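You operate a simulated robot arm through the tools that you are given. There is no shell and no other tool. Be economical: measure what you need, move in short steps, check, and stop when the job is done.

You are at the controls of a simulated two-armed robot. One attempt, no reset.

## Task
Put the small bobbin that says "L302" from the end of the steel bench by the winding machine on the shelf beside the tension stand and the small bobbin that says "L305" on the folding table. Take the lid off the blue tub and lay it down on the top of the frame between the capstan wheels. The order is free.

The check looks at the end state, three seconds after you hand in, the way a careful person would. Anything else that was tipped, shoved, dropped, spilled or broken makes it a failure. A push-on lid holds only when it is set on centred and level and pressed home; a screw cap is set on level and turned clockwise until tight.

## Robot
Two 7-joint arms with two-finger parallel grippers on one trunk, on a base that drives. Base frame: it is fixed to the floor where the robot stands at the start and does not move with it; the origin is under the middle of the robot, x ahead of it, y to its left, z up; the surface under the hand at the start is at about z = 0.7. Readings come in m, degrees, newtons and seconds.
The left shoulder is at the start at [0.08, 0.131, 0.947], the right one opposite. With the tool pointing down near the work surface each hand reaches from about 0.38 to 0.84 m from the robot's upright axis, wherever it stands, measured 20 degrees to its own side. Places, roughly: blue tub [2.75, 9.25, 1.25]; folding table [-1, 4.2, 0.7]; shelf beside the tension stand [1.2, 3.9, 0.6]. Payload 1.57 kg a hand.
The tool frame of a hand sits at the grasp point between the pads (the TCP): z along the fingers, y along the line on which they close. The tips reach 0.03 m beyond it. The gripper opens to 0.11 m. The fingers are 0.024 m wide and 0.012 m thick; the gripper's body (0.048 by 0.112 m) begins 0.078 m behind the TCP.
Orientation is told as [roll, pitch, yaw] about the base's x, y, z axes, in that order, counted from this pose: with the fingers straight down and closing along the base's y, the tool's x points along the base's -x, its y along +y and its z along -z.

## Interface
- The arms move only by the tool apply_moves. It takes "left_motion", "right_motion" or both (then of equal length, played together; a hand with none holds still); each is a list of rows, each an object of numbers (a shift or turn left out is 0, a gripper value left out holds the last): "x", "y", "z": the shift along the tool's x, y, z in m; "rx", "ry", "rz": the turn, a rotation vector about the tool's x, y, z in degrees; "fingers": the closure in counts, from 0 (fully open) to 255 (shut). In form: [{"x": .., "y": .., "z": .., "rx": .., "ry": .., "rz": .., "fingers": ..}, ...]. A call has 1 to 20 rows; each row is the pose to reach, as a shift and turn from the pose commanded when the call began, along the tool's axes at that moment. Each row takes 0.2 s and may step no farther than 0.05 m and 8.6 degrees from the row before; otherwise, or with a gripper value out of range, the whole call is refused. Where a pose cannot be reached the arm comes as near as it can. A force on the tool above 40 N (or 10 N above the force at the start of the call, whichever is more), or a blocked arm, ends the call early, and 0.2 s more pass. The fingers move at their own pace (about 0.108 m/s each) and stop on an object; they squeeze with about 31 N. The grip force told is the motor's: it shows also when the fingers shut on nothing. Time passes only in rows, and 0.2 s behind the last, so rows that repeat a pose let the fingers close. It gives the time, the measured TCP pose, the force on the tool (base axes), the opening and the grip force at its end, in the units of the frame above (readings bear some noise), with the torque about the TCP (base axes, N m) and any sound that the robot's microphone picked up, and new pictures: "pictures" is both (left out), scene, wrist or none (wrist: the cameras of the hands that moved).
- Cameras (640 x 400 px; columns grow to the right, rows downward): "scene" is now at [-0.0755, 0.0057, 1.4148]; the picture's right is [0.03, -1.00, 0.00], its down [-0.69, -0.02, -0.73] and it looks along [0.73, 0.02, -0.69] (base axes); focal length 288 px, centre (320, 200). "left" rides on the left gripper at [0.07, -0.016, -0.141] in its tool frame; the picture's right is [0.23, 0.97, 0.00], its down [-0.86, 0.20, -0.48] and it looks along [-0.47, 0.11, 0.88] (tool axes); focal length 222 px, centre (320, 200). "right" rides on the right gripper at [0.07, 0.016, -0.141] in its tool frame; the picture's right is [-0.23, 0.97, 0.00], its down [-0.86, -0.20, -0.48] and it looks along [-0.47, -0.11, 0.88] (tool axes); focal length 222 px, centre (320, 200). There is no depth. A picture from a camera that has moved, and an enlarged one, comes with that camera's place and axes in the base frame and with its lens. The place of the scene camera against the robot may be out by one fixed shift of up to 0.025 m in any direction.
- base_move(legs): drives the robot by 1 to 6 legs, each [ahead, left, turn to the left] in m, m and degrees, along the robot's own axes; the way and the turn of a leg run together, so that a leg with both is an arc; at most 1.5 m and 180 degrees a leg. The arms and the cameras ride along, it lands a little off, and it stops where it bumps. It gives what a move gives, and a new picture of the scene camera.
- aim_head(pan, tilt): turns the head with the scene camera to pan (to the left, within 109 degrees either way) and tilt (down, from -29 to 69), counted from straight ahead of the robot. It gives what a move gives, and a new picture of the scene camera.
- close_up(camera, box): a new picture of the part [left, top, right, bottom] of that camera's present view, enlarged. The clock stands still meanwhile.
- hand_in(): hands the job in; it is judged then, once.

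Go step by step. Nothing tells you exact positions but the pictures and the camera data: compare them with the known pose of the tool, close in by small moves and look again before you grip or let go. The budget is 165 turns and 260 pictures, counting those below and the enlarged ones. Unless the task says otherwise, let go and move clear before handing in, and close with one line.

The tools are called after "Emit:" by a JSON object that holds its "method" and its "body". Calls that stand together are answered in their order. apply_moves: Moves the arms, as the interface text tells. Its arguments: {"type":"object","properties":{"left_motion":{"type":"array"},"right_motion":{"type":"array"},"pictures":{"type":"string","enum":["both","scene","wrist","none"]}},"required":[]} The other tools are called the same way: base_move (legs) drives the base; aim_head (pan, tilt) turns the head that bears the scene camera; close_up (camera, box) takes an enlarged picture of a part of a camera's view; hand_in () hands the job in.

At the start:

```text
time_s: 0.0
left_tool_pos: [0.4846, 0.1646, 1.022]
left_tcp_rot: [0.0, 0.0, 0.0]
left_contact_force: [0.1, 0.0, 0.8]
left_moment: [-0.06, 0.01, 0.0]
left_grip_width: 0.1101
left_grasp_force: 0.2
right_tool_pos: [0.4939, -0.2623, 0.9543]
right_tcp_rot: [0.1, 0.0, 0.0]
right_contact_force: [0.0, 0.0, 0.6]
right_moment: [-0.02, 0.02, 0.0]
right_grip_width: 0.1101
right_grasp_force: 0.0
robot x, y, heading: [-0.0007, -0.0017, -0.2]
head pan, tilt: [1.6, 43.4]
```

scene: 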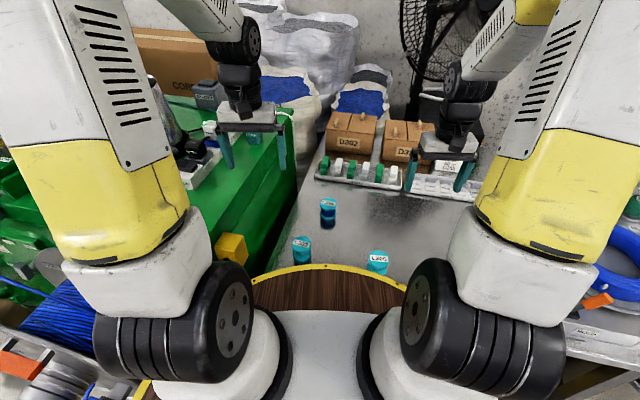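
right: 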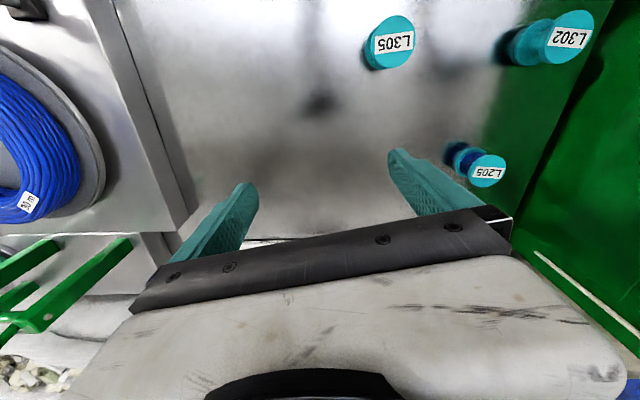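
left: 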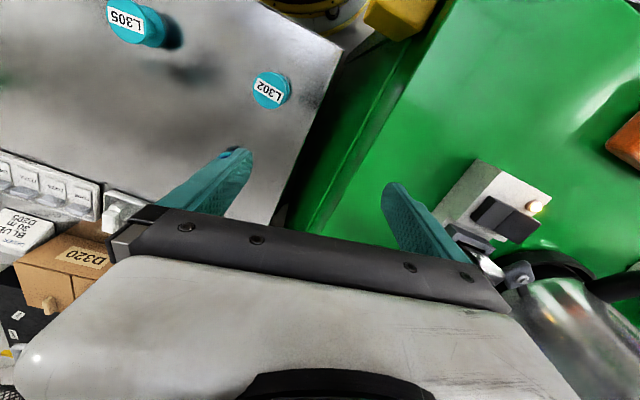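

I see three small bobbins on the steel bench: L302 near (0.45, 0.07), L305 near (0.405, -0.15), and L205 farther away, which stays. I'll enlarge the views to check the shapes and labels.

Emit:
{"method": "close_up", "body": {"camera": "scene", "box": [260, 180, 420, 280]}}

Emit:
{"method": "close_up", "body": {"camera": "right", "box": [340, 0, 640, 188]}}

```text
4.00 times, centred on (340, 230) of scene
camera zoom: at [-0.0755, 0.0057, 1.4148], right [0.03, -1.0, 0.0], down [-0.69, -0.02, -0.73], along [0.73, 0.02, -0.69], focal length 1152 px, centre (240, 80)
```

zoom: 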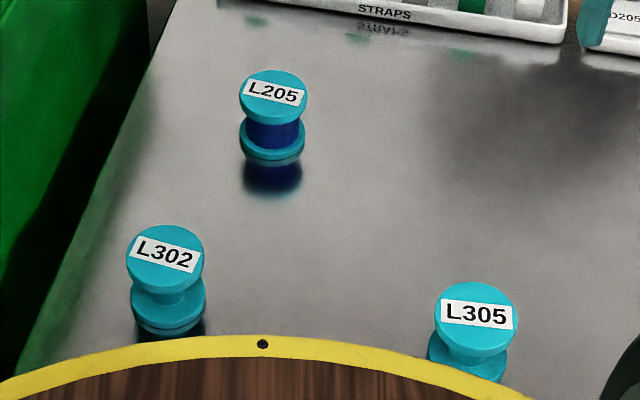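

```text
2.13 times, centred on (490, 94) of right
camera zoom: at [0.4242, -0.2454, 1.0963], right [0.23, 0.97, 0.0], down [0.86, -0.2, 0.48], along [0.47, -0.11, -0.88], focal length 473 px, centre (-42, 426)
```

zoom: 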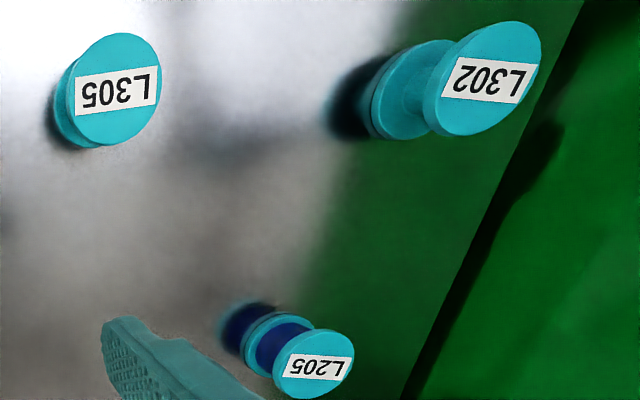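

L302 and L305 are clear: both are upright spools about 5 cm high. I'll bring each hand above its bobbin.

Emit:
{"method": "apply_moves", "body": {"right_motion": [{"x": 0.022, "y": 0.028, "z": 0.02}, {"x": 0.045, "y": 0.057, "z": 0.04}, {"x": 0.067, "y": 0.085, "z": 0.06}, {"x": 0.089, "y": 0.114, "z": 0.08}, {"x": 0.089, "y": 0.114, "z": 0.09}, {"x": 0.089, "y": 0.114, "z": 0.09}], "left_motion": [{"x": 0.008, "y": -0.023, "z": 0.03}, {"x": 0.016, "y": -0.046, "z": 0.06}, {"x": 0.024, "y": -0.07, "z": 0.09}, {"x": 0.033, "y": -0.093, "z": 0.12}, {"x": 0.033, "y": -0.093, "z": 0.155}, {"x": 0.033, "y": -0.093, "z": 0.155}]}}

```text
time_s: 1.4
left_tool_pos: [0.4512, 0.0717, 0.8651]
left_tcp_rot: [0.0, 0.1, -0.1]
left_contact_force: [-0.6, 1.2, -0.8]
left_moment: [-0.03, 0.03, 0.02]
left_grip_width: 0.11
left_grasp_force: 0.0
right_tool_pos: [0.4059, -0.1496, 0.8628]
right_tcp_rot: [0.0, 0.0, 0.0]
right_contact_force: [0.2, 0.1, 0.1]
right_moment: [-0.02, -0.01, 0.03]
right_grip_width: 0.1102
right_grasp_force: 0.1
robot x, y, heading: [0.002, 0.0026, -0.0]
head pan, tilt: [1.6, 43.4]
camera scene: at [-0.0756, 0.0057, 1.4148], right [0.03, -1.0, 0.0], down [-0.69, -0.02, -0.73], along [0.73, 0.02, -0.69], focal length 288 px, centre (320, 200)
camera right: at [0.3363, -0.1323, 1.0052], right [0.23, 0.97, 0.0], down [0.86, -0.2, 0.48], along [0.47, -0.11, -0.88], focal length 222 px, centre (320, 200)
camera left: at [0.3822, 0.0556, 1.0061], right [-0.23, 0.97, 0.0], down [0.86, 0.2, 0.48], along [0.47, 0.11, -0.88], focal length 222 px, centre (320, 200)
```

scene: 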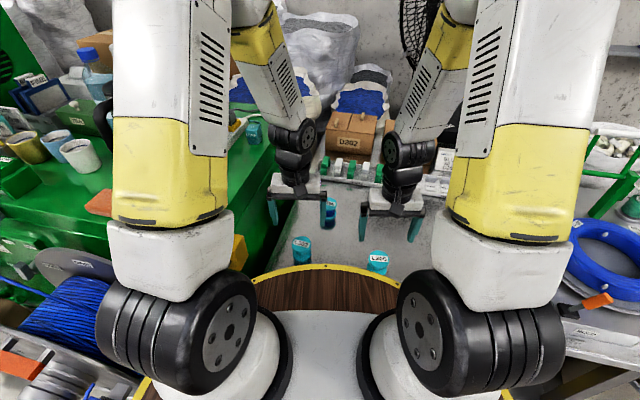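
right: 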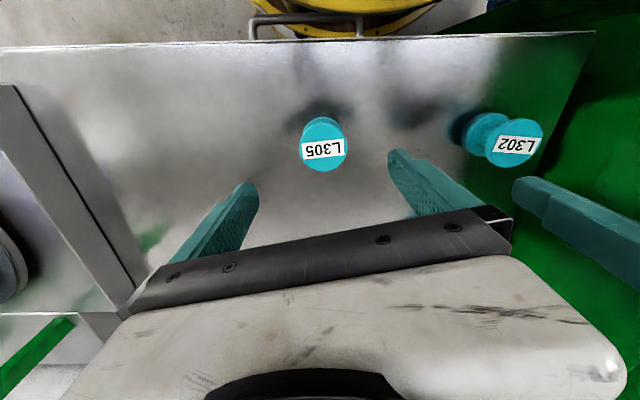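
left: 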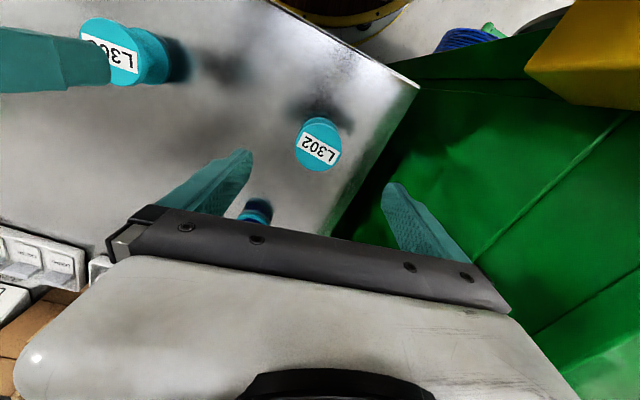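

Both hands are centred above their bobbins to within a few mm, and the tops are at about z = 0.74. I'll lower both hands with the fingers open.

Emit:
{"method": "apply_moves", "body": {"right_motion": [{"y": 0.005, "z": 0.03}, {"y": 0.005, "z": 0.06}, {"y": 0.005, "z": 0.09}, {"y": 0.005, "z": 0.11}, {"y": 0.005, "z": 0.125}, {"y": 0.005, "z": 0.125}], "left_motion": [{"x": 0.002, "z": 0.03}, {"x": 0.002, "z": 0.06}, {"x": 0.002, "z": 0.09}, {"x": 0.002, "z": 0.11}, {"x": 0.002, "z": 0.128}, {"x": 0.002, "z": 0.128}]}}

```text
time_s: 2.8
left_tool_pos: [0.4487, 0.0698, 0.7373]
left_tcp_rot: [-0.1, -0.1, -0.1]
left_contact_force: [0.3, 1.0, 0.0]
left_moment: [-0.03, 0.04, 0.02]
left_grip_width: 0.11
left_grasp_force: 0.1
right_tool_pos: [0.4069, -0.1439, 0.7391]
right_tcp_rot: [0.0, -0.1, -0.1]
right_contact_force: [0.4, -0.4, 0.5]
right_moment: [0.02, -0.05, -0.01]
right_grip_width: 0.1102
right_grasp_force: 0.1
robot x, y, heading: [0.0007, -0.0028, -0.0]
head pan, tilt: [1.6, 43.4]
camera scene: at [-0.0756, 0.0057, 1.4148], right [0.03, -1.0, 0.0], down [-0.69, -0.02, -0.73], along [0.73, 0.02, -0.69], focal length 288 px, centre (320, 200)
camera right: at [0.3367, -0.1269, 0.8806], right [0.23, 0.97, 0.0], down [0.86, -0.2, 0.48], along [0.47, -0.11, -0.88], focal length 222 px, centre (320, 200)
camera left: at [0.3802, 0.0545, 0.878], right [-0.23, 0.97, 0.0], down [0.85, 0.2, 0.48], along [0.47, 0.11, -0.88], focal length 222 px, centre (320, 200)
```

scene: 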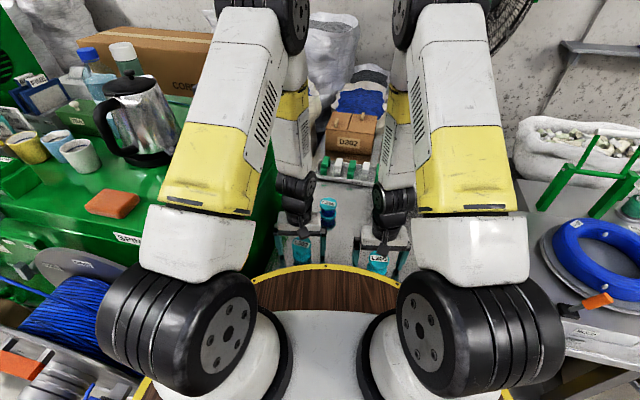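
right: 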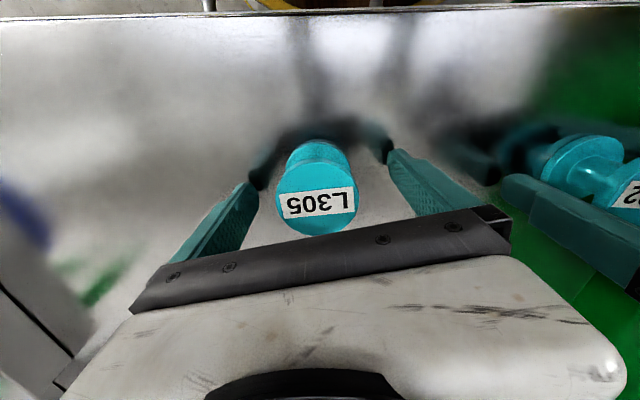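
left: 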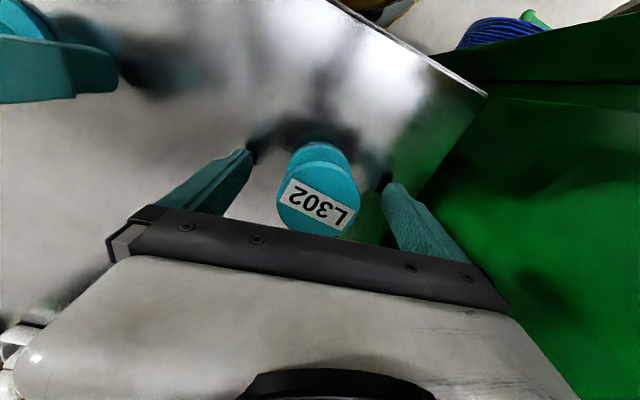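

Both bobbins sit between the open fingers. I'll go 1 cm lower to take both flanges and then close.

Emit:
{"method": "apply_moves", "body": {"right_motion": [{"z": 0.006}, {"z": 0.012}, {"z": 0.012, "fingers": 255}, {"z": 0.012, "fingers": 255}, {"z": 0.012, "fingers": 255}, {"z": 0.012, "fingers": 255}], "left_motion": [{"z": 0.006}, {"z": 0.01}, {"z": 0.01, "fingers": 255}, {"z": 0.01, "fingers": 255}, {"z": 0.01, "fingers": 255}, {"z": 0.01, "fingers": 255}], "pictures": "wrist"}}

```text
time_s: 3.4
left_tool_pos: [0.4504, 0.0715, 0.7302]
left_tcp_rot: [0.0, -0.1, 0.0]
left_contact_force: [0.6, 1.2, 1.1]
left_moment: [-0.1, 0.04, 0.0]
left_grip_width: 0.0691
left_grasp_force: 1.4
right_tool_pos: [0.407, -0.1434, 0.73]
right_tcp_rot: [0.0, -0.2, 0.0]
right_contact_force: [0.3, -1.9, 2.0]
right_moment: [0.14, 0.04, -0.01]
right_grip_width: 0.0698
right_grasp_force: 2.8
robot x, y, heading: [0.0014, 0.0003, -0.1]
head pan, tilt: [1.6, 43.4]
stopped in row 3 (right hand): the force on the tool passed its limit at 59 N (the readings are from after the stop); the commanded pose is now the measured one
camera right: at [0.3359, -0.1267, 0.872], right [0.23, 0.97, 0.0], down [0.85, -0.2, 0.48], along [0.47, -0.11, -0.88], focal length 222 px, centre (320, 200)
camera left: at [0.3804, 0.0551, 0.8706], right [-0.23, 0.97, 0.0], down [0.85, 0.2, 0.48], along [0.47, 0.11, -0.88], focal length 222 px, centre (320, 200)
```

right: 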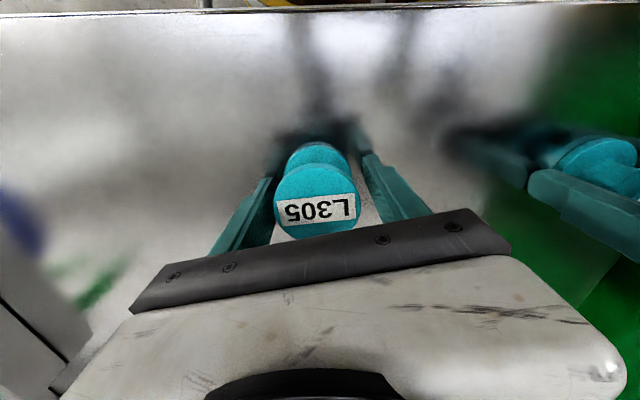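
left: 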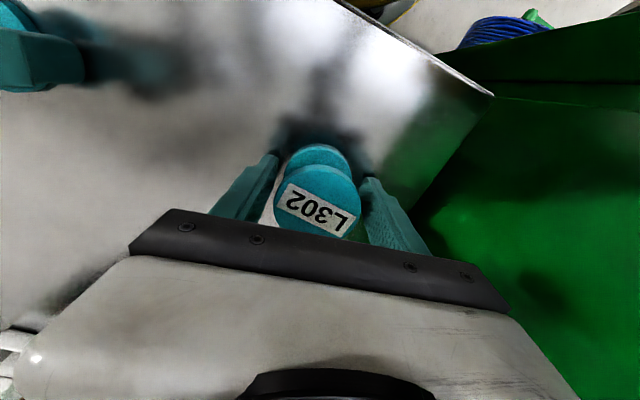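

The right tips touched the bench at z = 0.70. I'll raise both hands 3 mm and finish closing.

Emit:
{"method": "apply_moves", "body": {"right_motion": [{"z": -0.004, "fingers": 130}, {"z": -0.004, "fingers": 255}, {"z": -0.004, "fingers": 255}, {"z": -0.004, "fingers": 255}], "left_motion": [{"z": -0.004, "fingers": 130}, {"z": -0.004, "fingers": 255}, {"z": -0.004, "fingers": 255}, {"z": -0.004, "fingers": 255}], "pictures": "none"}}

Emit:
{"method": "apply_moves", "body": {"right_motion": [{"z": -0.02}, {"z": -0.05}, {"z": -0.09}, {"z": -0.13}, {"z": -0.16}], "left_motion": [{"z": -0.02}, {"z": -0.05}, {"z": -0.09}, {"z": -0.13}, {"z": -0.16}]}}

```text
time_s: 4.4
left_tool_pos: [0.4503, 0.0719, 0.7337]
left_tcp_rot: [0.1, -0.1, 0.2]
left_contact_force: [0.7, 0.3, 0.2]
left_moment: [0.01, -0.02, -0.02]
left_grip_width: 0.0532
left_grasp_force: 31.2
right_tool_pos: [0.4061, -0.1438, 0.7333]
right_tcp_rot: [0.0, 0.0, -0.1]
right_contact_force: [-0.4, -0.5, -0.1]
right_moment: [0.01, 0.0, -0.02]
right_grip_width: 0.0545
right_grasp_force: 30.8
robot x, y, heading: [0.0014, 0.0025, -0.2]
head pan, tilt: [1.6, 43.4]
```

```text
time_s: 5.6
left_tool_pos: [0.4501, 0.0717, 0.8952]
left_tcp_rot: [0.1, 0.0, 0.2]
left_contact_force: [-0.1, 0.4, 0.0]
left_moment: [-0.02, 0.02, -0.02]
left_grip_width: 0.0
left_grasp_force: 21.1
right_tool_pos: [0.4058, -0.1447, 0.8964]
right_tcp_rot: [0.1, -0.1, 0.1]
right_contact_force: [-0.7, -0.1, -0.8]
right_moment: [-0.02, 0.05, -0.04]
right_grip_width: 0.0
right_grasp_force: 21.1
robot x, y, heading: [-0.0001, -0.0001, -0.2]
head pan, tilt: [1.6, 43.4]
camera scene: at [-0.0749, 0.0057, 1.4148], right [0.03, -1.0, 0.0], down [-0.69, -0.02, -0.73], along [0.73, 0.02, -0.69], focal length 288 px, centre (320, 200)
camera right: at [0.3358, -0.1283, 1.0381], right [0.23, 0.97, 0.0], down [0.85, -0.2, 0.48], along [0.47, -0.11, -0.88], focal length 222 px, centre (320, 200)
camera left: at [0.3813, 0.0551, 1.0352], right [-0.23, 0.97, 0.0], down [0.86, 0.2, 0.48], along [0.47, 0.11, -0.88], focal length 222 px, centre (320, 200)
```

scene: 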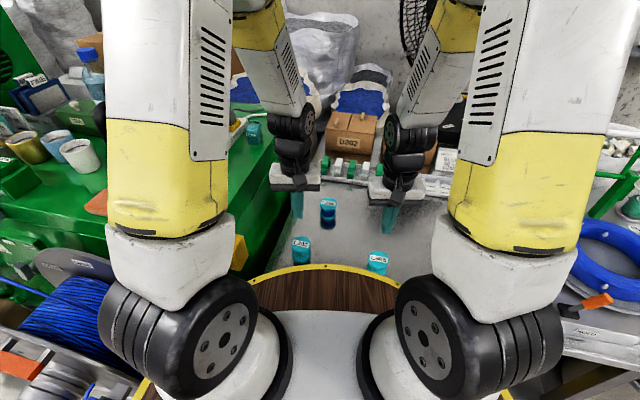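
right: 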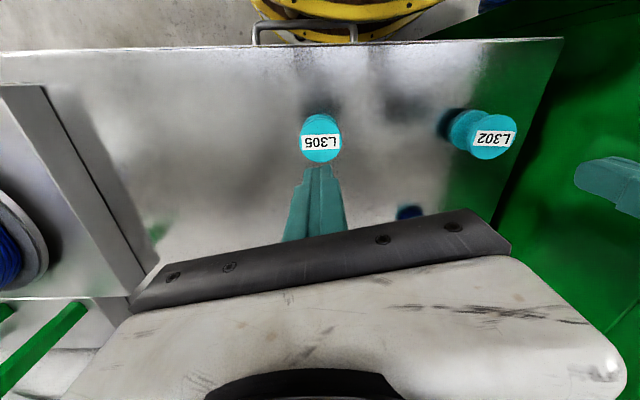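
left: 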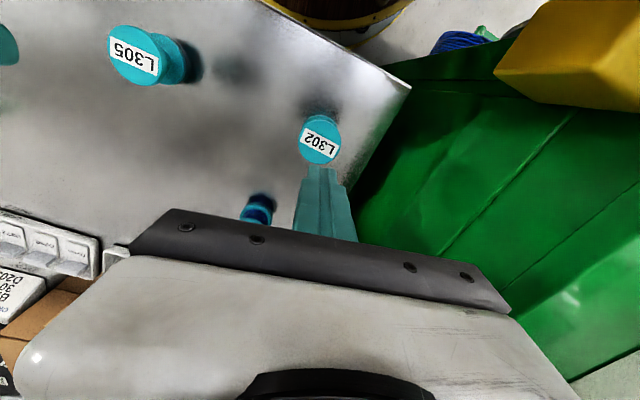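

Both bobbins slipped out as I lifted, but they still stand where they were. I'll retry with the left hand only, close at about the same height, and look before lifting slowly.

Emit:
{"method": "apply_moves", "body": {"left_motion": [{"fingers": 0}, {"fingers": 0, "z": 0.0}, {"fingers": 0, "z": 0.04}, {"z": 0.08}, {"z": 0.12}, {"z": 0.15}, {"z": 0.16}, {"z": 0.16}, {"z": 0.16, "fingers": 255}, {"z": 0.16}, {"z": 0.16}, {"z": 0.16}]}}

Emit:
{"method": "close_up", "body": {"camera": "scene", "box": [250, 200, 410, 300]}}

```text
time_s: 8.2
left_tool_pos: [0.4509, 0.0718, 0.7334]
left_tcp_rot: [0.0, 0.0, 0.2]
left_contact_force: [-0.2, -1.1, -0.2]
left_moment: [-0.02, -0.02, -0.01]
left_grip_width: 0.0533
left_grasp_force: 30.9
right_tool_pos: [0.4059, -0.1448, 0.895]
right_tcp_rot: [0.0, -0.1, 0.0]
right_contact_force: [0.4, -1.1, -0.1]
right_moment: [0.01, 0.0, 0.01]
right_grip_width: 0.0
right_grasp_force: 21.4
robot x, y, heading: [0.0008, -0.003, -0.1]
head pan, tilt: [1.6, 43.4]
camera scene: at [-0.0754, 0.0057, 1.4148], right [0.03, -1.0, 0.0], down [-0.69, -0.02, -0.73], along [0.73, 0.02, -0.69], focal length 288 px, centre (320, 200)
camera left: at [0.3827, 0.0565, 0.8743], right [-0.23, 0.97, 0.0], down [0.85, 0.2, 0.48], along [0.47, 0.11, -0.88], focal length 222 px, centre (320, 200)
```

scene: 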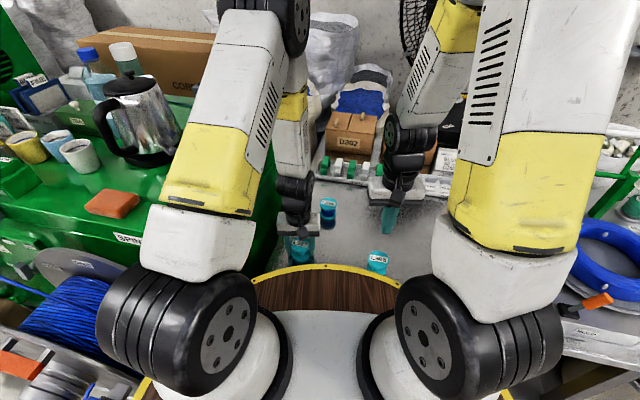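
left: 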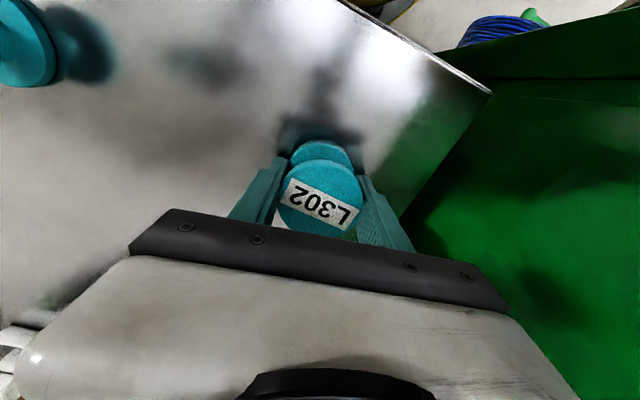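

```text
4.00 times, centred on (330, 250) of scene
camera zoom: at [-0.0754, 0.0057, 1.4148], right [0.03, -1.0, 0.0], down [-0.69, -0.02, -0.73], along [0.73, 0.02, -0.69], focal length 1152 px, centre (280, 0)
```

zoom: 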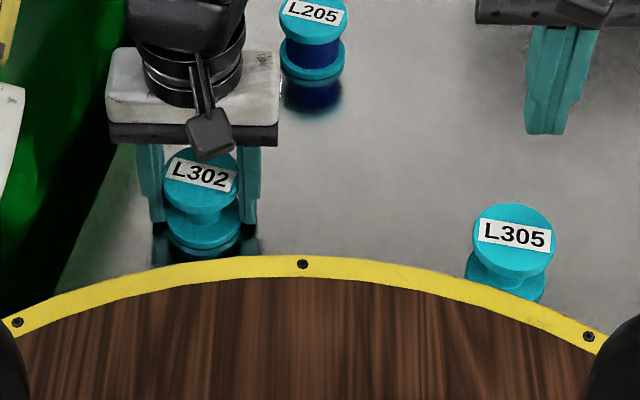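

The fingers hold at 53 mm width. I'll lift very slowly and read the force.

Emit:
{"method": "apply_moves", "body": {"left_motion": [{"z": -0.002}, {"z": -0.004}, {"z": -0.006}, {"z": -0.008}, {"z": -0.008}]}}

Emit:
{"method": "close_up", "body": {"camera": "scene", "box": [250, 200, 410, 300]}}

```text
time_s: 9.4
left_tool_pos: [0.4506, 0.0712, 0.7418]
left_tcp_rot: [0.0, -0.1, -0.1]
left_contact_force: [-0.8, -0.5, -0.3]
left_moment: [-0.02, 0.01, -0.03]
left_grip_width: 0.0532
left_grasp_force: 30.5
right_tool_pos: [0.4061, -0.1445, 0.8954]
right_tcp_rot: [0.0, -0.1, 0.0]
right_contact_force: [-0.2, -0.3, 0.2]
right_moment: [0.0, -0.01, -0.01]
right_grip_width: 0.0
right_grasp_force: 20.8
robot x, y, heading: [-0.001, 0.0028, 0.1]
head pan, tilt: [1.6, 43.4]
camera scene: at [-0.0755, 0.0057, 1.4148], right [0.03, -1.0, 0.0], down [-0.69, -0.02, -0.73], along [0.73, 0.02, -0.69], focal length 288 px, centre (320, 200)
camera left: at [0.3813, 0.0547, 0.8821], right [-0.23, 0.97, 0.0], down [0.86, 0.2, 0.48], along [0.47, 0.11, -0.88], focal length 222 px, centre (320, 200)
```

scene: 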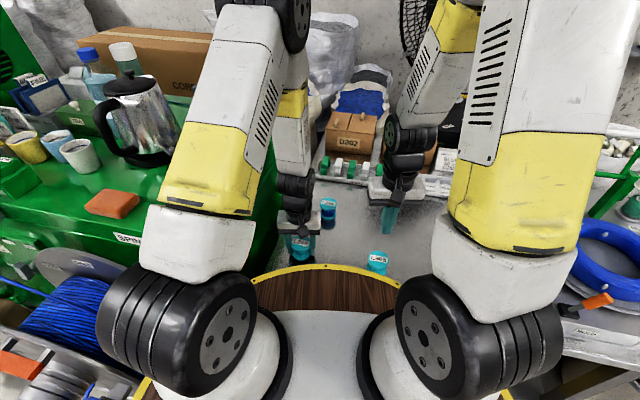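
left: 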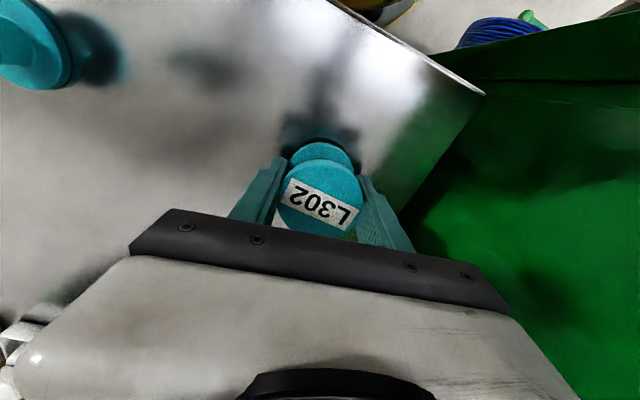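

```text
4.00 times, centred on (330, 250) of scene
camera zoom: at [-0.0755, 0.0057, 1.4148], right [0.03, -1.0, 0.0], down [-0.69, -0.02, -0.73], along [0.73, 0.02, -0.69], focal length 1152 px, centre (280, 0)
```

zoom: 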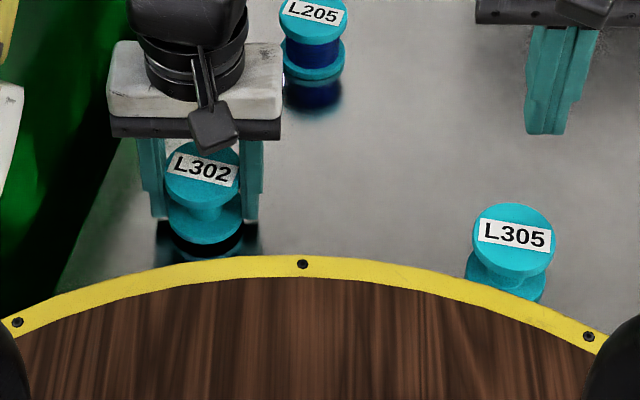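

The bobbin is rising with the hand this time. I'll keep lifting gently.

Emit:
{"method": "apply_moves", "body": {"left_motion": [{"z": -0.003}, {"z": -0.006}, {"z": -0.009}, {"z": -0.013}, {"z": -0.017}, {"z": -0.021}, {"z": -0.026}, {"z": -0.031}, {"z": -0.036}, {"z": -0.04}, {"z": -0.04}], "pictures": "wrist"}}

```text
time_s: 11.8
left_tool_pos: [0.4499, 0.0708, 0.7811]
left_tcp_rot: [0.0, 0.0, 0.0]
left_contact_force: [0.4, -0.2, 0.3]
left_moment: [0.02, 0.01, 0.03]
left_grip_width: 0.0535
left_grasp_force: 31.0
right_tool_pos: [0.4055, -0.1471, 0.8961]
right_tcp_rot: [0.0, -0.2, -0.1]
right_contact_force: [-0.9, -0.6, -0.7]
right_moment: [0.02, -0.01, -0.01]
right_grip_width: 0.0
right_grasp_force: 21.3
robot x, y, heading: [-0.0007, 0.0015, 0.2]
head pan, tilt: [1.6, 43.4]
camera left: at [0.3815, 0.0545, 0.9224], right [-0.23, 0.97, 0.0], down [0.85, 0.2, 0.48], along [0.47, 0.11, -0.88], focal length 222 px, centre (320, 200)
```

left: 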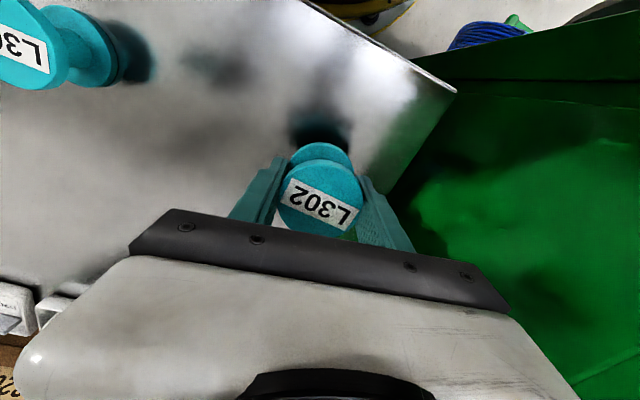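

The bobbin is held securely when moved gently. Next I'll raise the left hand and regrip L305 with the right, also gently.

Emit:
{"method": "apply_moves", "body": {"left_motion": [{"z": -0.003}, {"z": -0.008}, {"z": -0.014}, {"z": -0.02}, {"z": -0.028}, {"z": -0.036}, {"z": -0.044}, {"z": -0.052}, {"z": -0.06}, {"z": -0.068}, {"z": -0.076}, {"z": -0.084}, {"z": -0.09}, {"z": -0.094}, {"z": -0.094}], "right_motion": [{"fingers": 0}, {"fingers": 0, "x": 0.0}, {"z": 0.03}, {"z": 0.06}, {"z": 0.09}, {"z": 0.12}, {"z": 0.14}, {"z": 0.155}, {"z": 0.161}, {"z": 0.161}, {"z": 0.161, "fingers": 255}, {"z": 0.161}, {"z": 0.161}, {"z": 0.161}, {"z": 0.161}], "pictures": "wrist"}}

Emit:
{"method": "apply_moves", "body": {"right_motion": [{"z": -0.002}, {"z": -0.004}, {"z": -0.006}, {"z": -0.009}, {"z": -0.012}, {"z": -0.016}, {"z": -0.02}, {"z": -0.025}, {"z": -0.03}, {"z": -0.036}, {"z": -0.042}, {"z": -0.05}, {"z": -0.058}, {"z": -0.066}, {"z": -0.074}, {"z": -0.082}, {"z": -0.09}, {"z": -0.096}, {"z": -0.1}, {"z": -0.1}]}}

```text
time_s: 15.0
left_tool_pos: [0.4502, 0.0702, 0.8741]
left_tcp_rot: [-0.1, -0.1, 0.1]
left_contact_force: [-0.2, -0.1, -0.2]
left_moment: [0.0, 0.01, 0.02]
left_grip_width: 0.0533
left_grasp_force: 30.3
right_tool_pos: [0.4064, -0.1414, 0.7331]
right_tcp_rot: [0.0, -0.1, -0.1]
right_contact_force: [0.3, -0.5, 0.4]
right_moment: [-0.03, -0.01, 0.01]
right_grip_width: 0.0539
right_grasp_force: 31.2
robot x, y, heading: [-0.0013, 0.0001, -0.0]
head pan, tilt: [1.6, 43.4]
camera right: at [0.3364, -0.1255, 0.8749], right [0.23, 0.97, 0.0], down [0.85, -0.2, 0.48], along [0.47, -0.11, -0.88], focal length 222 px, centre (320, 200)
camera left: at [0.3804, 0.0547, 1.0149], right [-0.23, 0.97, 0.0], down [0.85, 0.2, 0.48], along [0.47, 0.11, -0.88], focal length 222 px, centre (320, 200)
```

right: 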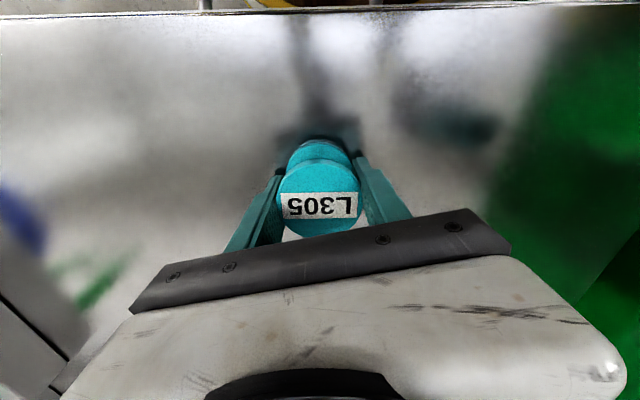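
left: 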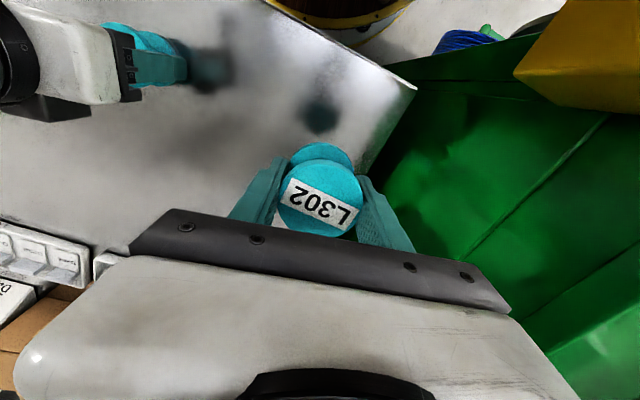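

```text
time_s: 19.2
left_tool_pos: [0.4492, 0.071, 0.8739]
left_tcp_rot: [-0.1, 0.0, 0.1]
left_contact_force: [0.0, 0.1, -1.1]
left_moment: [-0.02, -0.02, -0.01]
left_grip_width: 0.0534
left_grasp_force: 31.3
right_tool_pos: [0.4061, -0.1445, 0.8336]
right_tcp_rot: [0.0, -0.1, 0.0]
right_contact_force: [-0.3, -0.2, -1.0]
right_moment: [0.01, 0.0, 0.01]
right_grip_width: 0.0533
right_grasp_force: 31.0
robot x, y, heading: [-0.0011, -0.0001, -0.0]
head pan, tilt: [1.6, 43.4]
camera scene: at [-0.0754, 0.0057, 1.4148], right [0.03, -1.0, 0.0], down [-0.69, -0.02, -0.73], along [0.73, 0.02, -0.69], focal length 288 px, centre (320, 200)
camera right: at [0.3357, -0.1269, 0.9749], right [0.23, 0.97, 0.0], down [0.85, -0.2, 0.48], along [0.47, -0.11, -0.88], focal length 222 px, centre (320, 200)
```

scene: 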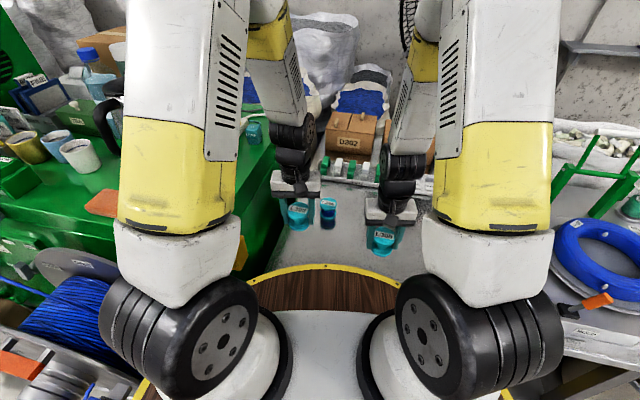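
right: 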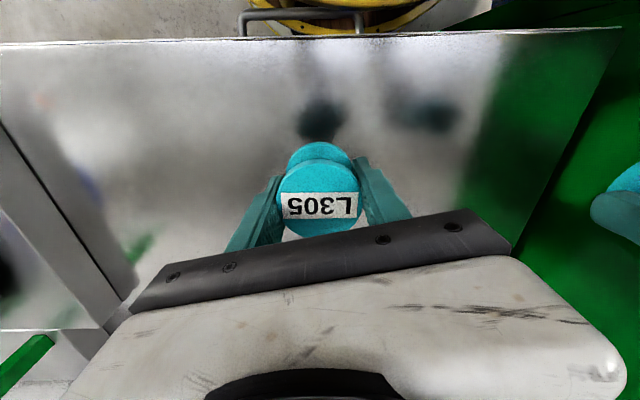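

Both bobbins are held. I'll look around with the head before driving.

Emit:
{"method": "aim_head", "body": {"pan": 105, "tilt": 15}}

Emit:
{"method": "aim_head", "body": {"pan": -105, "tilt": 25}}

```text
time_s: 21.0
left_tool_pos: [0.4494, 0.0695, 0.8747]
left_tcp_rot: [0.0, 0.0, 0.2]
left_contact_force: [0.4, 0.4, 0.3]
left_moment: [0.0, -0.01, -0.02]
left_grip_width: 0.0535
left_grasp_force: 30.7
right_tool_pos: [0.4054, -0.1449, 0.8337]
right_tcp_rot: [0.1, -0.1, -0.1]
right_contact_force: [0.4, -0.3, 0.2]
right_moment: [-0.01, -0.01, -0.01]
right_grip_width: 0.0532
right_grasp_force: 30.9
robot x, y, heading: [-0.0026, -0.0007, -0.3]
head pan, tilt: [105.0, 15.0]
camera scene: at [-0.1821, 0.0936, 1.4593], right [0.97, 0.26, 0.0], down [0.07, -0.25, -0.97], along [-0.25, 0.93, -0.26], focal length 288 px, centre (320, 200)
```

scene: 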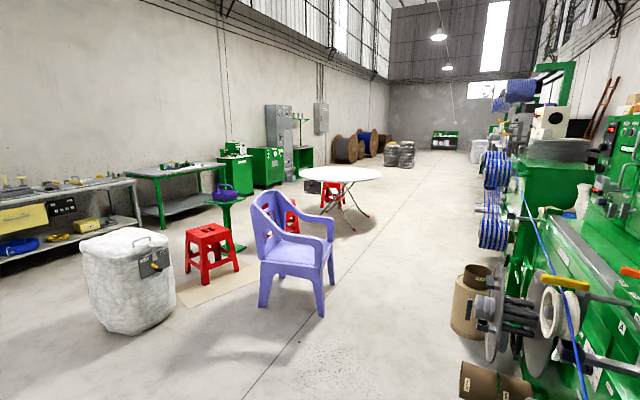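

```text
time_s: 24.1
left_tool_pos: [0.4488, 0.0699, 0.874]
left_tcp_rot: [0.0, 0.0, 0.0]
left_contact_force: [-0.7, 0.1, -1.4]
left_moment: [0.02, 0.0, 0.01]
left_grip_width: 0.0535
left_grasp_force: 30.9
right_tool_pos: [0.4053, -0.1431, 0.8331]
right_tcp_rot: [0.0, -0.2, 0.0]
right_contact_force: [0.9, -0.1, -0.7]
right_moment: [0.0, -0.01, 0.03]
right_grip_width: 0.0535
right_grasp_force: 30.7
robot x, y, heading: [-0.0001, -0.0023, -0.1]
head pan, tilt: [-105.0, 25.0]
camera scene: at [-0.1818, -0.0856, 1.4431], right [-0.97, 0.26, 0.0], down [0.11, 0.41, -0.91], along [-0.23, -0.88, -0.42], focal length 288 px, centre (320, 200)
```

scene: 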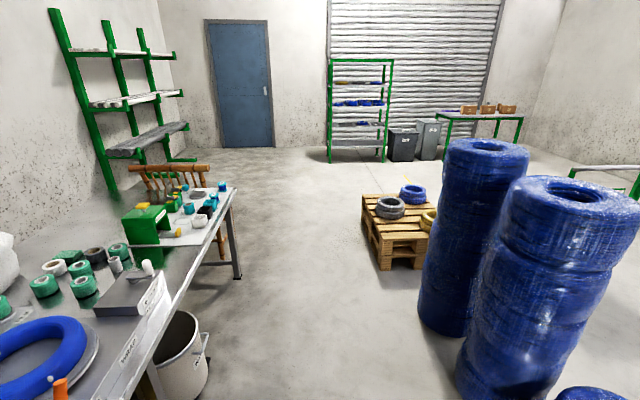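

The hall opens towards +y. The chair is near (-0.9, 2.2), the round folding table near (-1, 4.3), and the machine is on my right. I'll back off a short way and check that the bobbins stay held.

Emit:
{"method": "base_move", "body": {"legs": [[-0.2, 0, 0]]}}

Emit:
{"method": "aim_head", "body": {"pan": 0, "tilt": 43}}

```text
time_s: 25.6
left_tool_pos: [0.2506, 0.0716, 0.8744]
left_tcp_rot: [0.1, -0.1, 0.2]
left_contact_force: [-0.3, -0.2, -0.4]
left_moment: [-0.03, 0.01, -0.02]
left_grip_width: 0.0531
left_grasp_force: 31.0
right_tool_pos: [0.2064, -0.1442, 0.8333]
right_tcp_rot: [0.1, 0.0, 0.1]
right_contact_force: [0.3, -0.4, -0.3]
right_moment: [-0.01, -0.01, -0.01]
right_grip_width: 0.0535
right_grasp_force: 31.3
robot x, y, heading: [-0.1997, -0.0013, 0.4]
head pan, tilt: [-105.0, 25.0]
camera scene: at [-0.3807, -0.0863, 1.4431], right [-0.97, 0.26, 0.0], down [0.11, 0.41, -0.91], along [-0.23, -0.88, -0.42], focal length 288 px, centre (320, 200)
```

scene: 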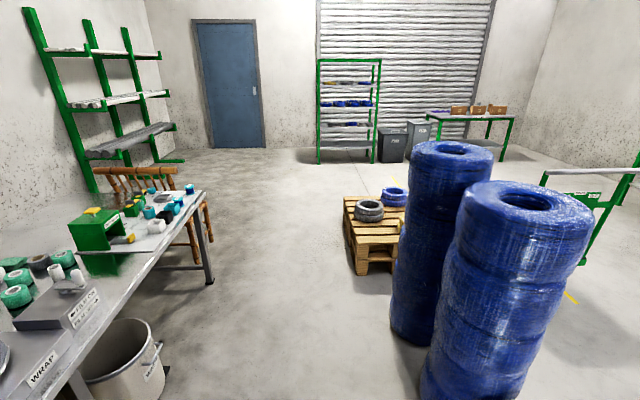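

```text
time_s: 27.5
left_tool_pos: [0.2499, 0.0715, 0.8751]
left_tcp_rot: [0.0, -0.1, 0.2]
left_contact_force: [-0.2, -0.2, -0.2]
left_moment: [0.0, 0.01, -0.01]
left_grip_width: 0.0531
left_grasp_force: 31.1
right_tool_pos: [0.2066, -0.1435, 0.8332]
right_tcp_rot: [0.0, -0.2, 0.2]
right_contact_force: [0.6, 0.8, -0.7]
right_moment: [0.01, -0.01, 0.0]
right_grip_width: 0.0535
right_grasp_force: 30.6
robot x, y, heading: [-0.2017, -0.0001, 0.0]
head pan, tilt: [0.0, 43.0]
camera scene: at [-0.2743, 0.0029, 1.4154], right [0.0, -1.0, 0.0], down [-0.68, 0.0, -0.73], along [0.73, 0.0, -0.68], focal length 288 px, centre (320, 200)
```

scene: 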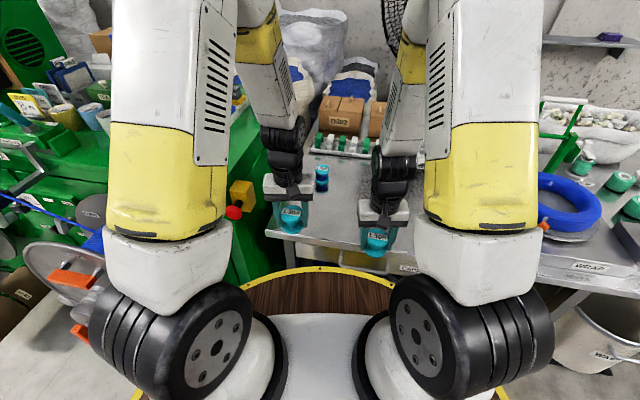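

Driving does not disturb the grips. I'll back off farther and turn left to face the hall.

Emit:
{"method": "base_move", "body": {"legs": [[-0.4, 0, 0], [0, 0, 90]]}}

Emit:
{"method": "aim_head", "body": {"pan": 0, "tilt": 25}}

```text
time_s: 33.8
left_tool_pos: [-0.6692, 0.4479, 0.8737]
left_tcp_rot: [0.0, 0.1, 88.9]
left_contact_force: [0.0, 0.4, -1.0]
left_moment: [0.02, -0.03, -0.03]
left_grip_width: 0.0532
left_grasp_force: 30.9
right_tool_pos: [-0.4548, 0.4005, 0.8323]
right_tcp_rot: [0.0, -0.1, 88.9]
right_contact_force: [0.3, 0.3, -0.3]
right_moment: [0.03, 0.0, -0.01]
right_grip_width: 0.0534
right_grasp_force: 31.1
robot x, y, heading: [-0.6068, -0.0056, 88.8]
head pan, tilt: [0.0, 43.0]
camera scene: at [-0.626, -0.0561, 1.4154], right [1.0, -0.02, 0.0], down [-0.01, -0.68, -0.73], along [0.01, 0.73, -0.68], focal length 288 px, centre (320, 200)
```

scene: 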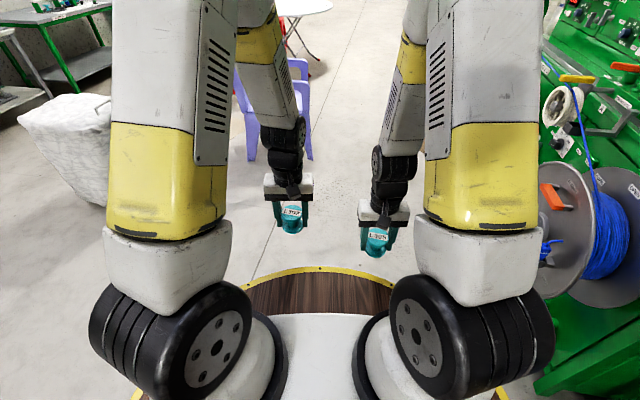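

```text
time_s: 34.6
left_tool_pos: [-0.6693, 0.4483, 0.8739]
left_tcp_rot: [0.1, 0.0, 89.0]
left_contact_force: [-0.5, 0.5, -0.3]
left_moment: [-0.03, -0.01, -0.01]
left_grip_width: 0.0533
left_grasp_force: 31.0
right_tool_pos: [-0.4556, 0.4006, 0.8329]
right_tcp_rot: [0.0, -0.1, 88.9]
right_contact_force: [0.1, 0.0, -0.3]
right_moment: [-0.01, -0.02, 0.02]
right_grip_width: 0.0533
right_grasp_force: 31.4
robot x, y, heading: [-0.6053, -0.004, 89.0]
head pan, tilt: [0.0, 25.0]
camera scene: at [-0.6258, -0.0469, 1.443], right [1.0, -0.02, 0.0], down [-0.01, -0.42, -0.91], along [0.02, 0.91, -0.42], focal length 288 px, centre (320, 200)
```

scene: 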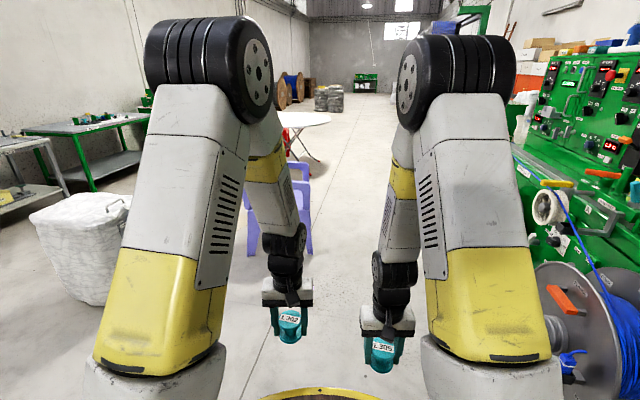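

The chair's right edge is at x ≈ -0.65 and the machine side starts around x ≈ 0.25. I'll drive between them along x ≈ -0.2.

Emit:
{"method": "base_move", "body": {"legs": [[0.9, -0.38, 1], [1.2, 0, 0]]}}

Emit:
{"method": "aim_head", "body": {"pan": -50, "tilt": 25}}

Emit:
{"method": "aim_head", "body": {"pan": 25, "tilt": 25}}

```text
time_s: 45.4
left_tool_pos: [-0.3334, 2.5651, 0.8746]
left_tcp_rot: [0.0, 0.1, 92.0]
left_contact_force: [-0.1, 1.7, 0.4]
left_moment: [0.04, -0.01, -0.04]
left_grip_width: 0.0531
left_grasp_force: 30.8
right_tool_pos: [-0.117, 2.5291, 0.8326]
right_tcp_rot: [0.0, 0.0, 91.8]
right_contact_force: [0.5, -0.1, -0.3]
right_moment: [0.0, 0.02, -0.01]
right_grip_width: 0.0533
right_grasp_force: 30.5
robot x, y, heading: [-0.2496, 2.1198, 91.8]
head pan, tilt: [0.0, 25.0]
camera scene: at [-0.2642, 2.0742, 1.4431], right [1.0, 0.03, 0.0], down [0.01, -0.42, -0.91], along [-0.03, 0.91, -0.42], focal length 288 px, centre (320, 200)
```

scene: 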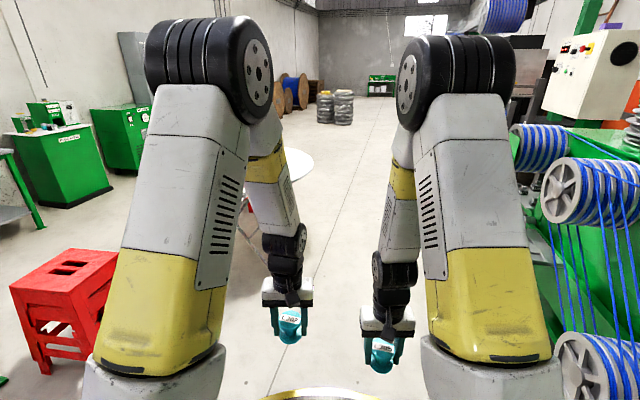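

```text
time_s: 46.6
left_tool_pos: [-0.3323, 2.5652, 0.8738]
left_tcp_rot: [0.0, 0.1, 91.9]
left_contact_force: [0.3, 0.3, -0.9]
left_moment: [0.03, 0.0, -0.02]
left_grip_width: 0.0533
left_grasp_force: 30.8
right_tool_pos: [-0.117, 2.5281, 0.8327]
right_tcp_rot: [0.0, -0.1, 91.9]
right_contact_force: [0.1, -1.1, -0.4]
right_moment: [-0.03, 0.0, -0.01]
right_grip_width: 0.0535
right_grasp_force: 31.0
robot x, y, heading: [-0.2453, 2.1187, 91.7]
head pan, tilt: [-50.0, 25.0]
camera scene: at [-0.1927, 2.0437, 1.4431], right [0.67, -0.74, 0.0], down [-0.31, -0.28, -0.91], along [0.67, 0.61, -0.42], focal length 288 px, centre (320, 200)
```

scene: 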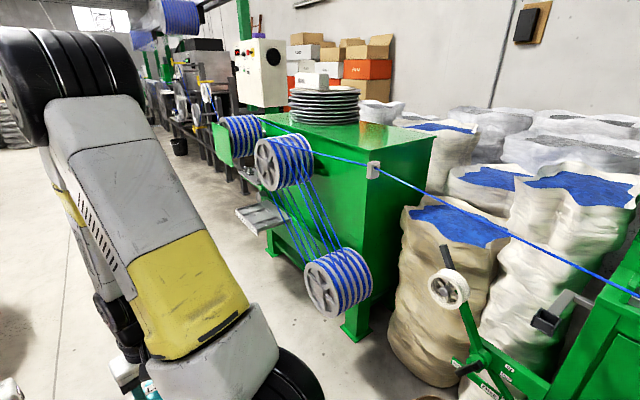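

```text
time_s: 48.1
left_tool_pos: [-0.3328, 2.5652, 0.8751]
left_tcp_rot: [0.0, -0.1, 91.9]
left_contact_force: [0.0, 0.5, -0.4]
left_moment: [-0.03, -0.03, 0.01]
left_grip_width: 0.0533
left_grasp_force: 31.2
right_tool_pos: [-0.1162, 2.5273, 0.8328]
right_tcp_rot: [0.0, -0.2, 91.8]
right_contact_force: [-0.3, -0.8, -1.0]
right_moment: [0.04, 0.02, 0.01]
right_grip_width: 0.0532
right_grasp_force: 31.3
robot x, y, heading: [-0.2499, 2.1158, 91.7]
head pan, tilt: [25.0, 25.0]
camera scene: at [-0.3028, 2.0643, 1.4431], right [0.89, 0.45, 0.0], down [0.19, -0.38, -0.91], along [-0.41, 0.81, -0.42], focal length 288 px, centre (320, 200)
```

scene: 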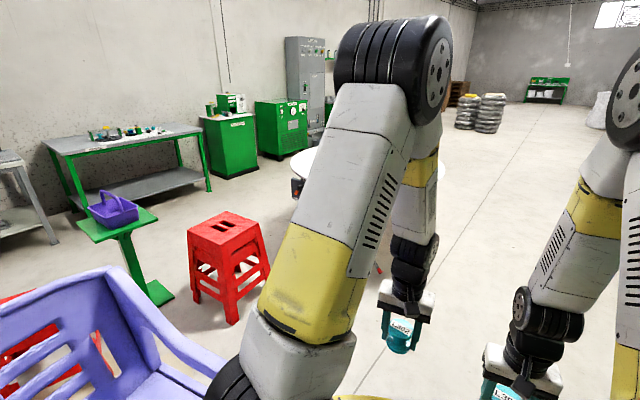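

The tension stand is ahead on the right, with a small grey shelf on its near side. I'll go forward for a better view of the shelf and the folding table.

Emit:
{"method": "base_move", "body": {"legs": [[1.2, -0.05, -1.7]]}}

Emit:
{"method": "aim_head", "body": {"pan": -75, "tilt": 30}}

Emit:
{"method": "aim_head", "body": {"pan": 60, "tilt": 30}}

```text
time_s: 54.2
left_tool_pos: [-0.2916, 3.7737, 0.8737]
left_tcp_rot: [0.0, 0.0, 90.2]
left_contact_force: [-0.4, -0.3, -0.2]
left_moment: [-0.05, -0.01, 0.03]
left_grip_width: 0.0532
left_grasp_force: 30.8
right_tool_pos: [-0.076, 3.7319, 0.8321]
right_tcp_rot: [0.0, -0.1, 90.2]
right_contact_force: [0.1, -0.4, -0.1]
right_moment: [0.0, -0.02, -0.01]
right_grip_width: 0.0533
right_grasp_force: 31.0
robot x, y, heading: [-0.2164, 3.3244, 90.3]
head pan, tilt: [25.0, 25.0]
camera scene: at [-0.2752, 3.273, 1.4431], right [0.91, 0.43, 0.0], down [0.18, -0.38, -0.91], along [-0.39, 0.82, -0.42], focal length 288 px, centre (320, 200)
```

scene: 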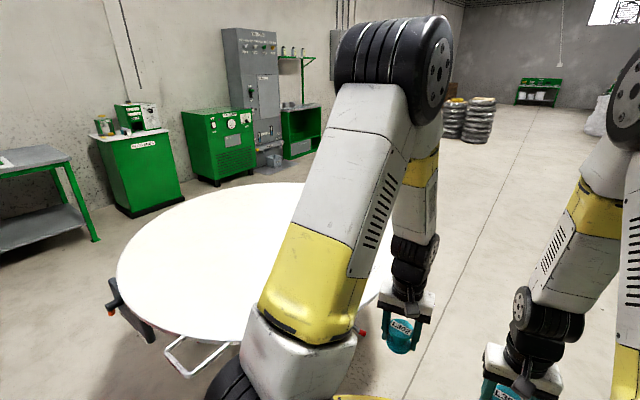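

```text
time_s: 56.0
left_tool_pos: [-0.2894, 3.7743, 0.875]
left_tcp_rot: [0.0, 0.0, 90.2]
left_contact_force: [-0.1, -0.3, -0.9]
left_moment: [-0.01, -0.03, 0.01]
left_grip_width: 0.0533
left_grasp_force: 31.0
right_tool_pos: [-0.0757, 3.7325, 0.8333]
right_tcp_rot: [0.0, -0.2, 90.2]
right_contact_force: [-0.6, 0.7, -0.6]
right_moment: [-0.02, -0.01, 0.0]
right_grip_width: 0.0534
right_grasp_force: 30.9
robot x, y, heading: [-0.2192, 3.3284, 90.1]
head pan, tilt: [-75.0, 30.0]
camera scene: at [-0.1488, 3.2133, 1.4351], right [0.26, -0.97, 0.0], down [-0.48, -0.13, -0.87], along [0.84, 0.23, -0.5], focal length 288 px, centre (320, 200)
```

scene: 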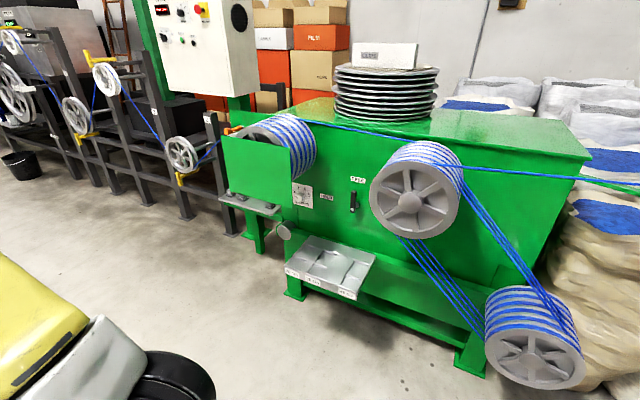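

```text
time_s: 58.1
left_tool_pos: [-0.2906, 3.7756, 0.8736]
left_tcp_rot: [0.0, 0.1, 90.2]
left_contact_force: [0.3, 0.3, -1.0]
left_moment: [0.01, 0.01, -0.02]
left_grip_width: 0.0535
left_grasp_force: 30.4
right_tool_pos: [-0.0756, 3.7323, 0.8326]
right_tcp_rot: [0.0, 0.0, 90.2]
right_contact_force: [0.6, 0.5, 0.9]
right_moment: [-0.01, -0.02, -0.03]
right_grip_width: 0.0534
right_grasp_force: 31.3
robot x, y, heading: [-0.218, 3.3247, 90.2]
head pan, tilt: [60.0, 30.0]
camera scene: at [-0.3145, 3.2346, 1.4351], right [0.5, 0.87, 0.0], down [0.43, -0.25, -0.87], along [-0.75, 0.43, -0.5], focal length 288 px, centre (320, 200)
```

scene: 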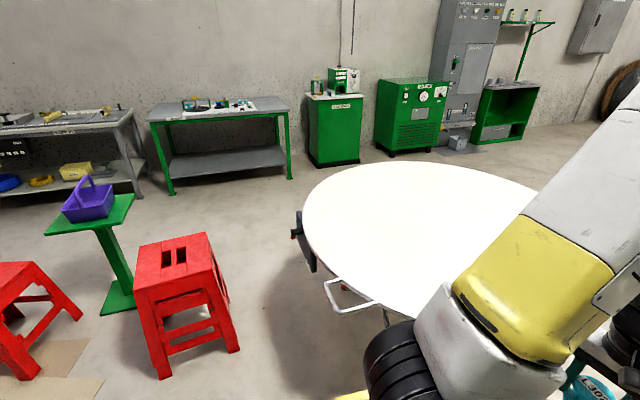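

The folding table is wide and clear. For the shelf there are two candidates on the green tension stand, so I'll zoom in.

Emit:
{"method": "aim_head", "body": {"pan": -75, "tilt": 30}}

Emit:
{"method": "close_up", "body": {"camera": "scene", "box": [200, 120, 392, 310]}}

```text
time_s: 60.3
left_tool_pos: [-0.29, 3.7746, 0.8749]
left_tcp_rot: [0.0, 0.0, 90.2]
left_contact_force: [0.2, 0.2, -0.6]
left_moment: [0.02, 0.01, -0.01]
left_grip_width: 0.0531
left_grasp_force: 31.2
right_tool_pos: [-0.0759, 3.7318, 0.8329]
right_tcp_rot: [-0.1, -0.1, 90.3]
right_contact_force: [-0.4, 0.0, -0.4]
right_moment: [0.0, 0.01, -0.02]
right_grip_width: 0.0532
right_grasp_force: 30.5
robot x, y, heading: [-0.2206, 3.3257, 90.4]
head pan, tilt: [-75.0, 30.0]
camera scene: at [-0.1488, 3.2133, 1.4351], right [0.26, -0.97, 0.0], down [-0.48, -0.13, -0.87], along [0.84, 0.23, -0.5], focal length 288 px, centre (320, 200)
```

scene: 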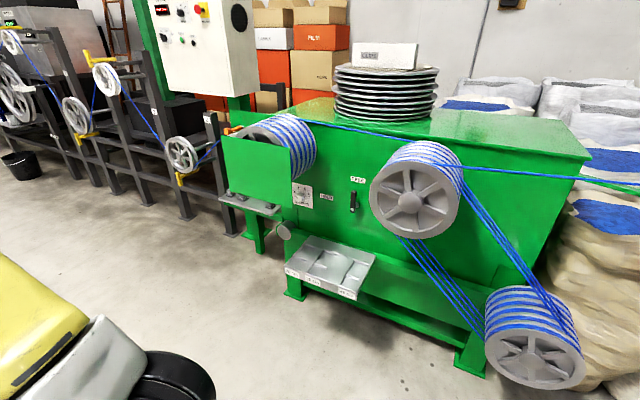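

```text
2.11 times, centred on (296, 215) of scene
camera zoom: at [-0.1488, 3.2133, 1.4351], right [0.26, -0.97, 0.0], down [-0.48, -0.13, -0.87], along [0.84, 0.23, -0.5], focal length 607 px, centre (370, 168)
```

zoom: 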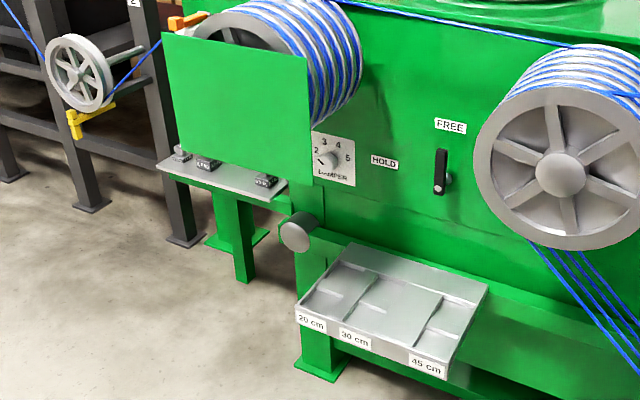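

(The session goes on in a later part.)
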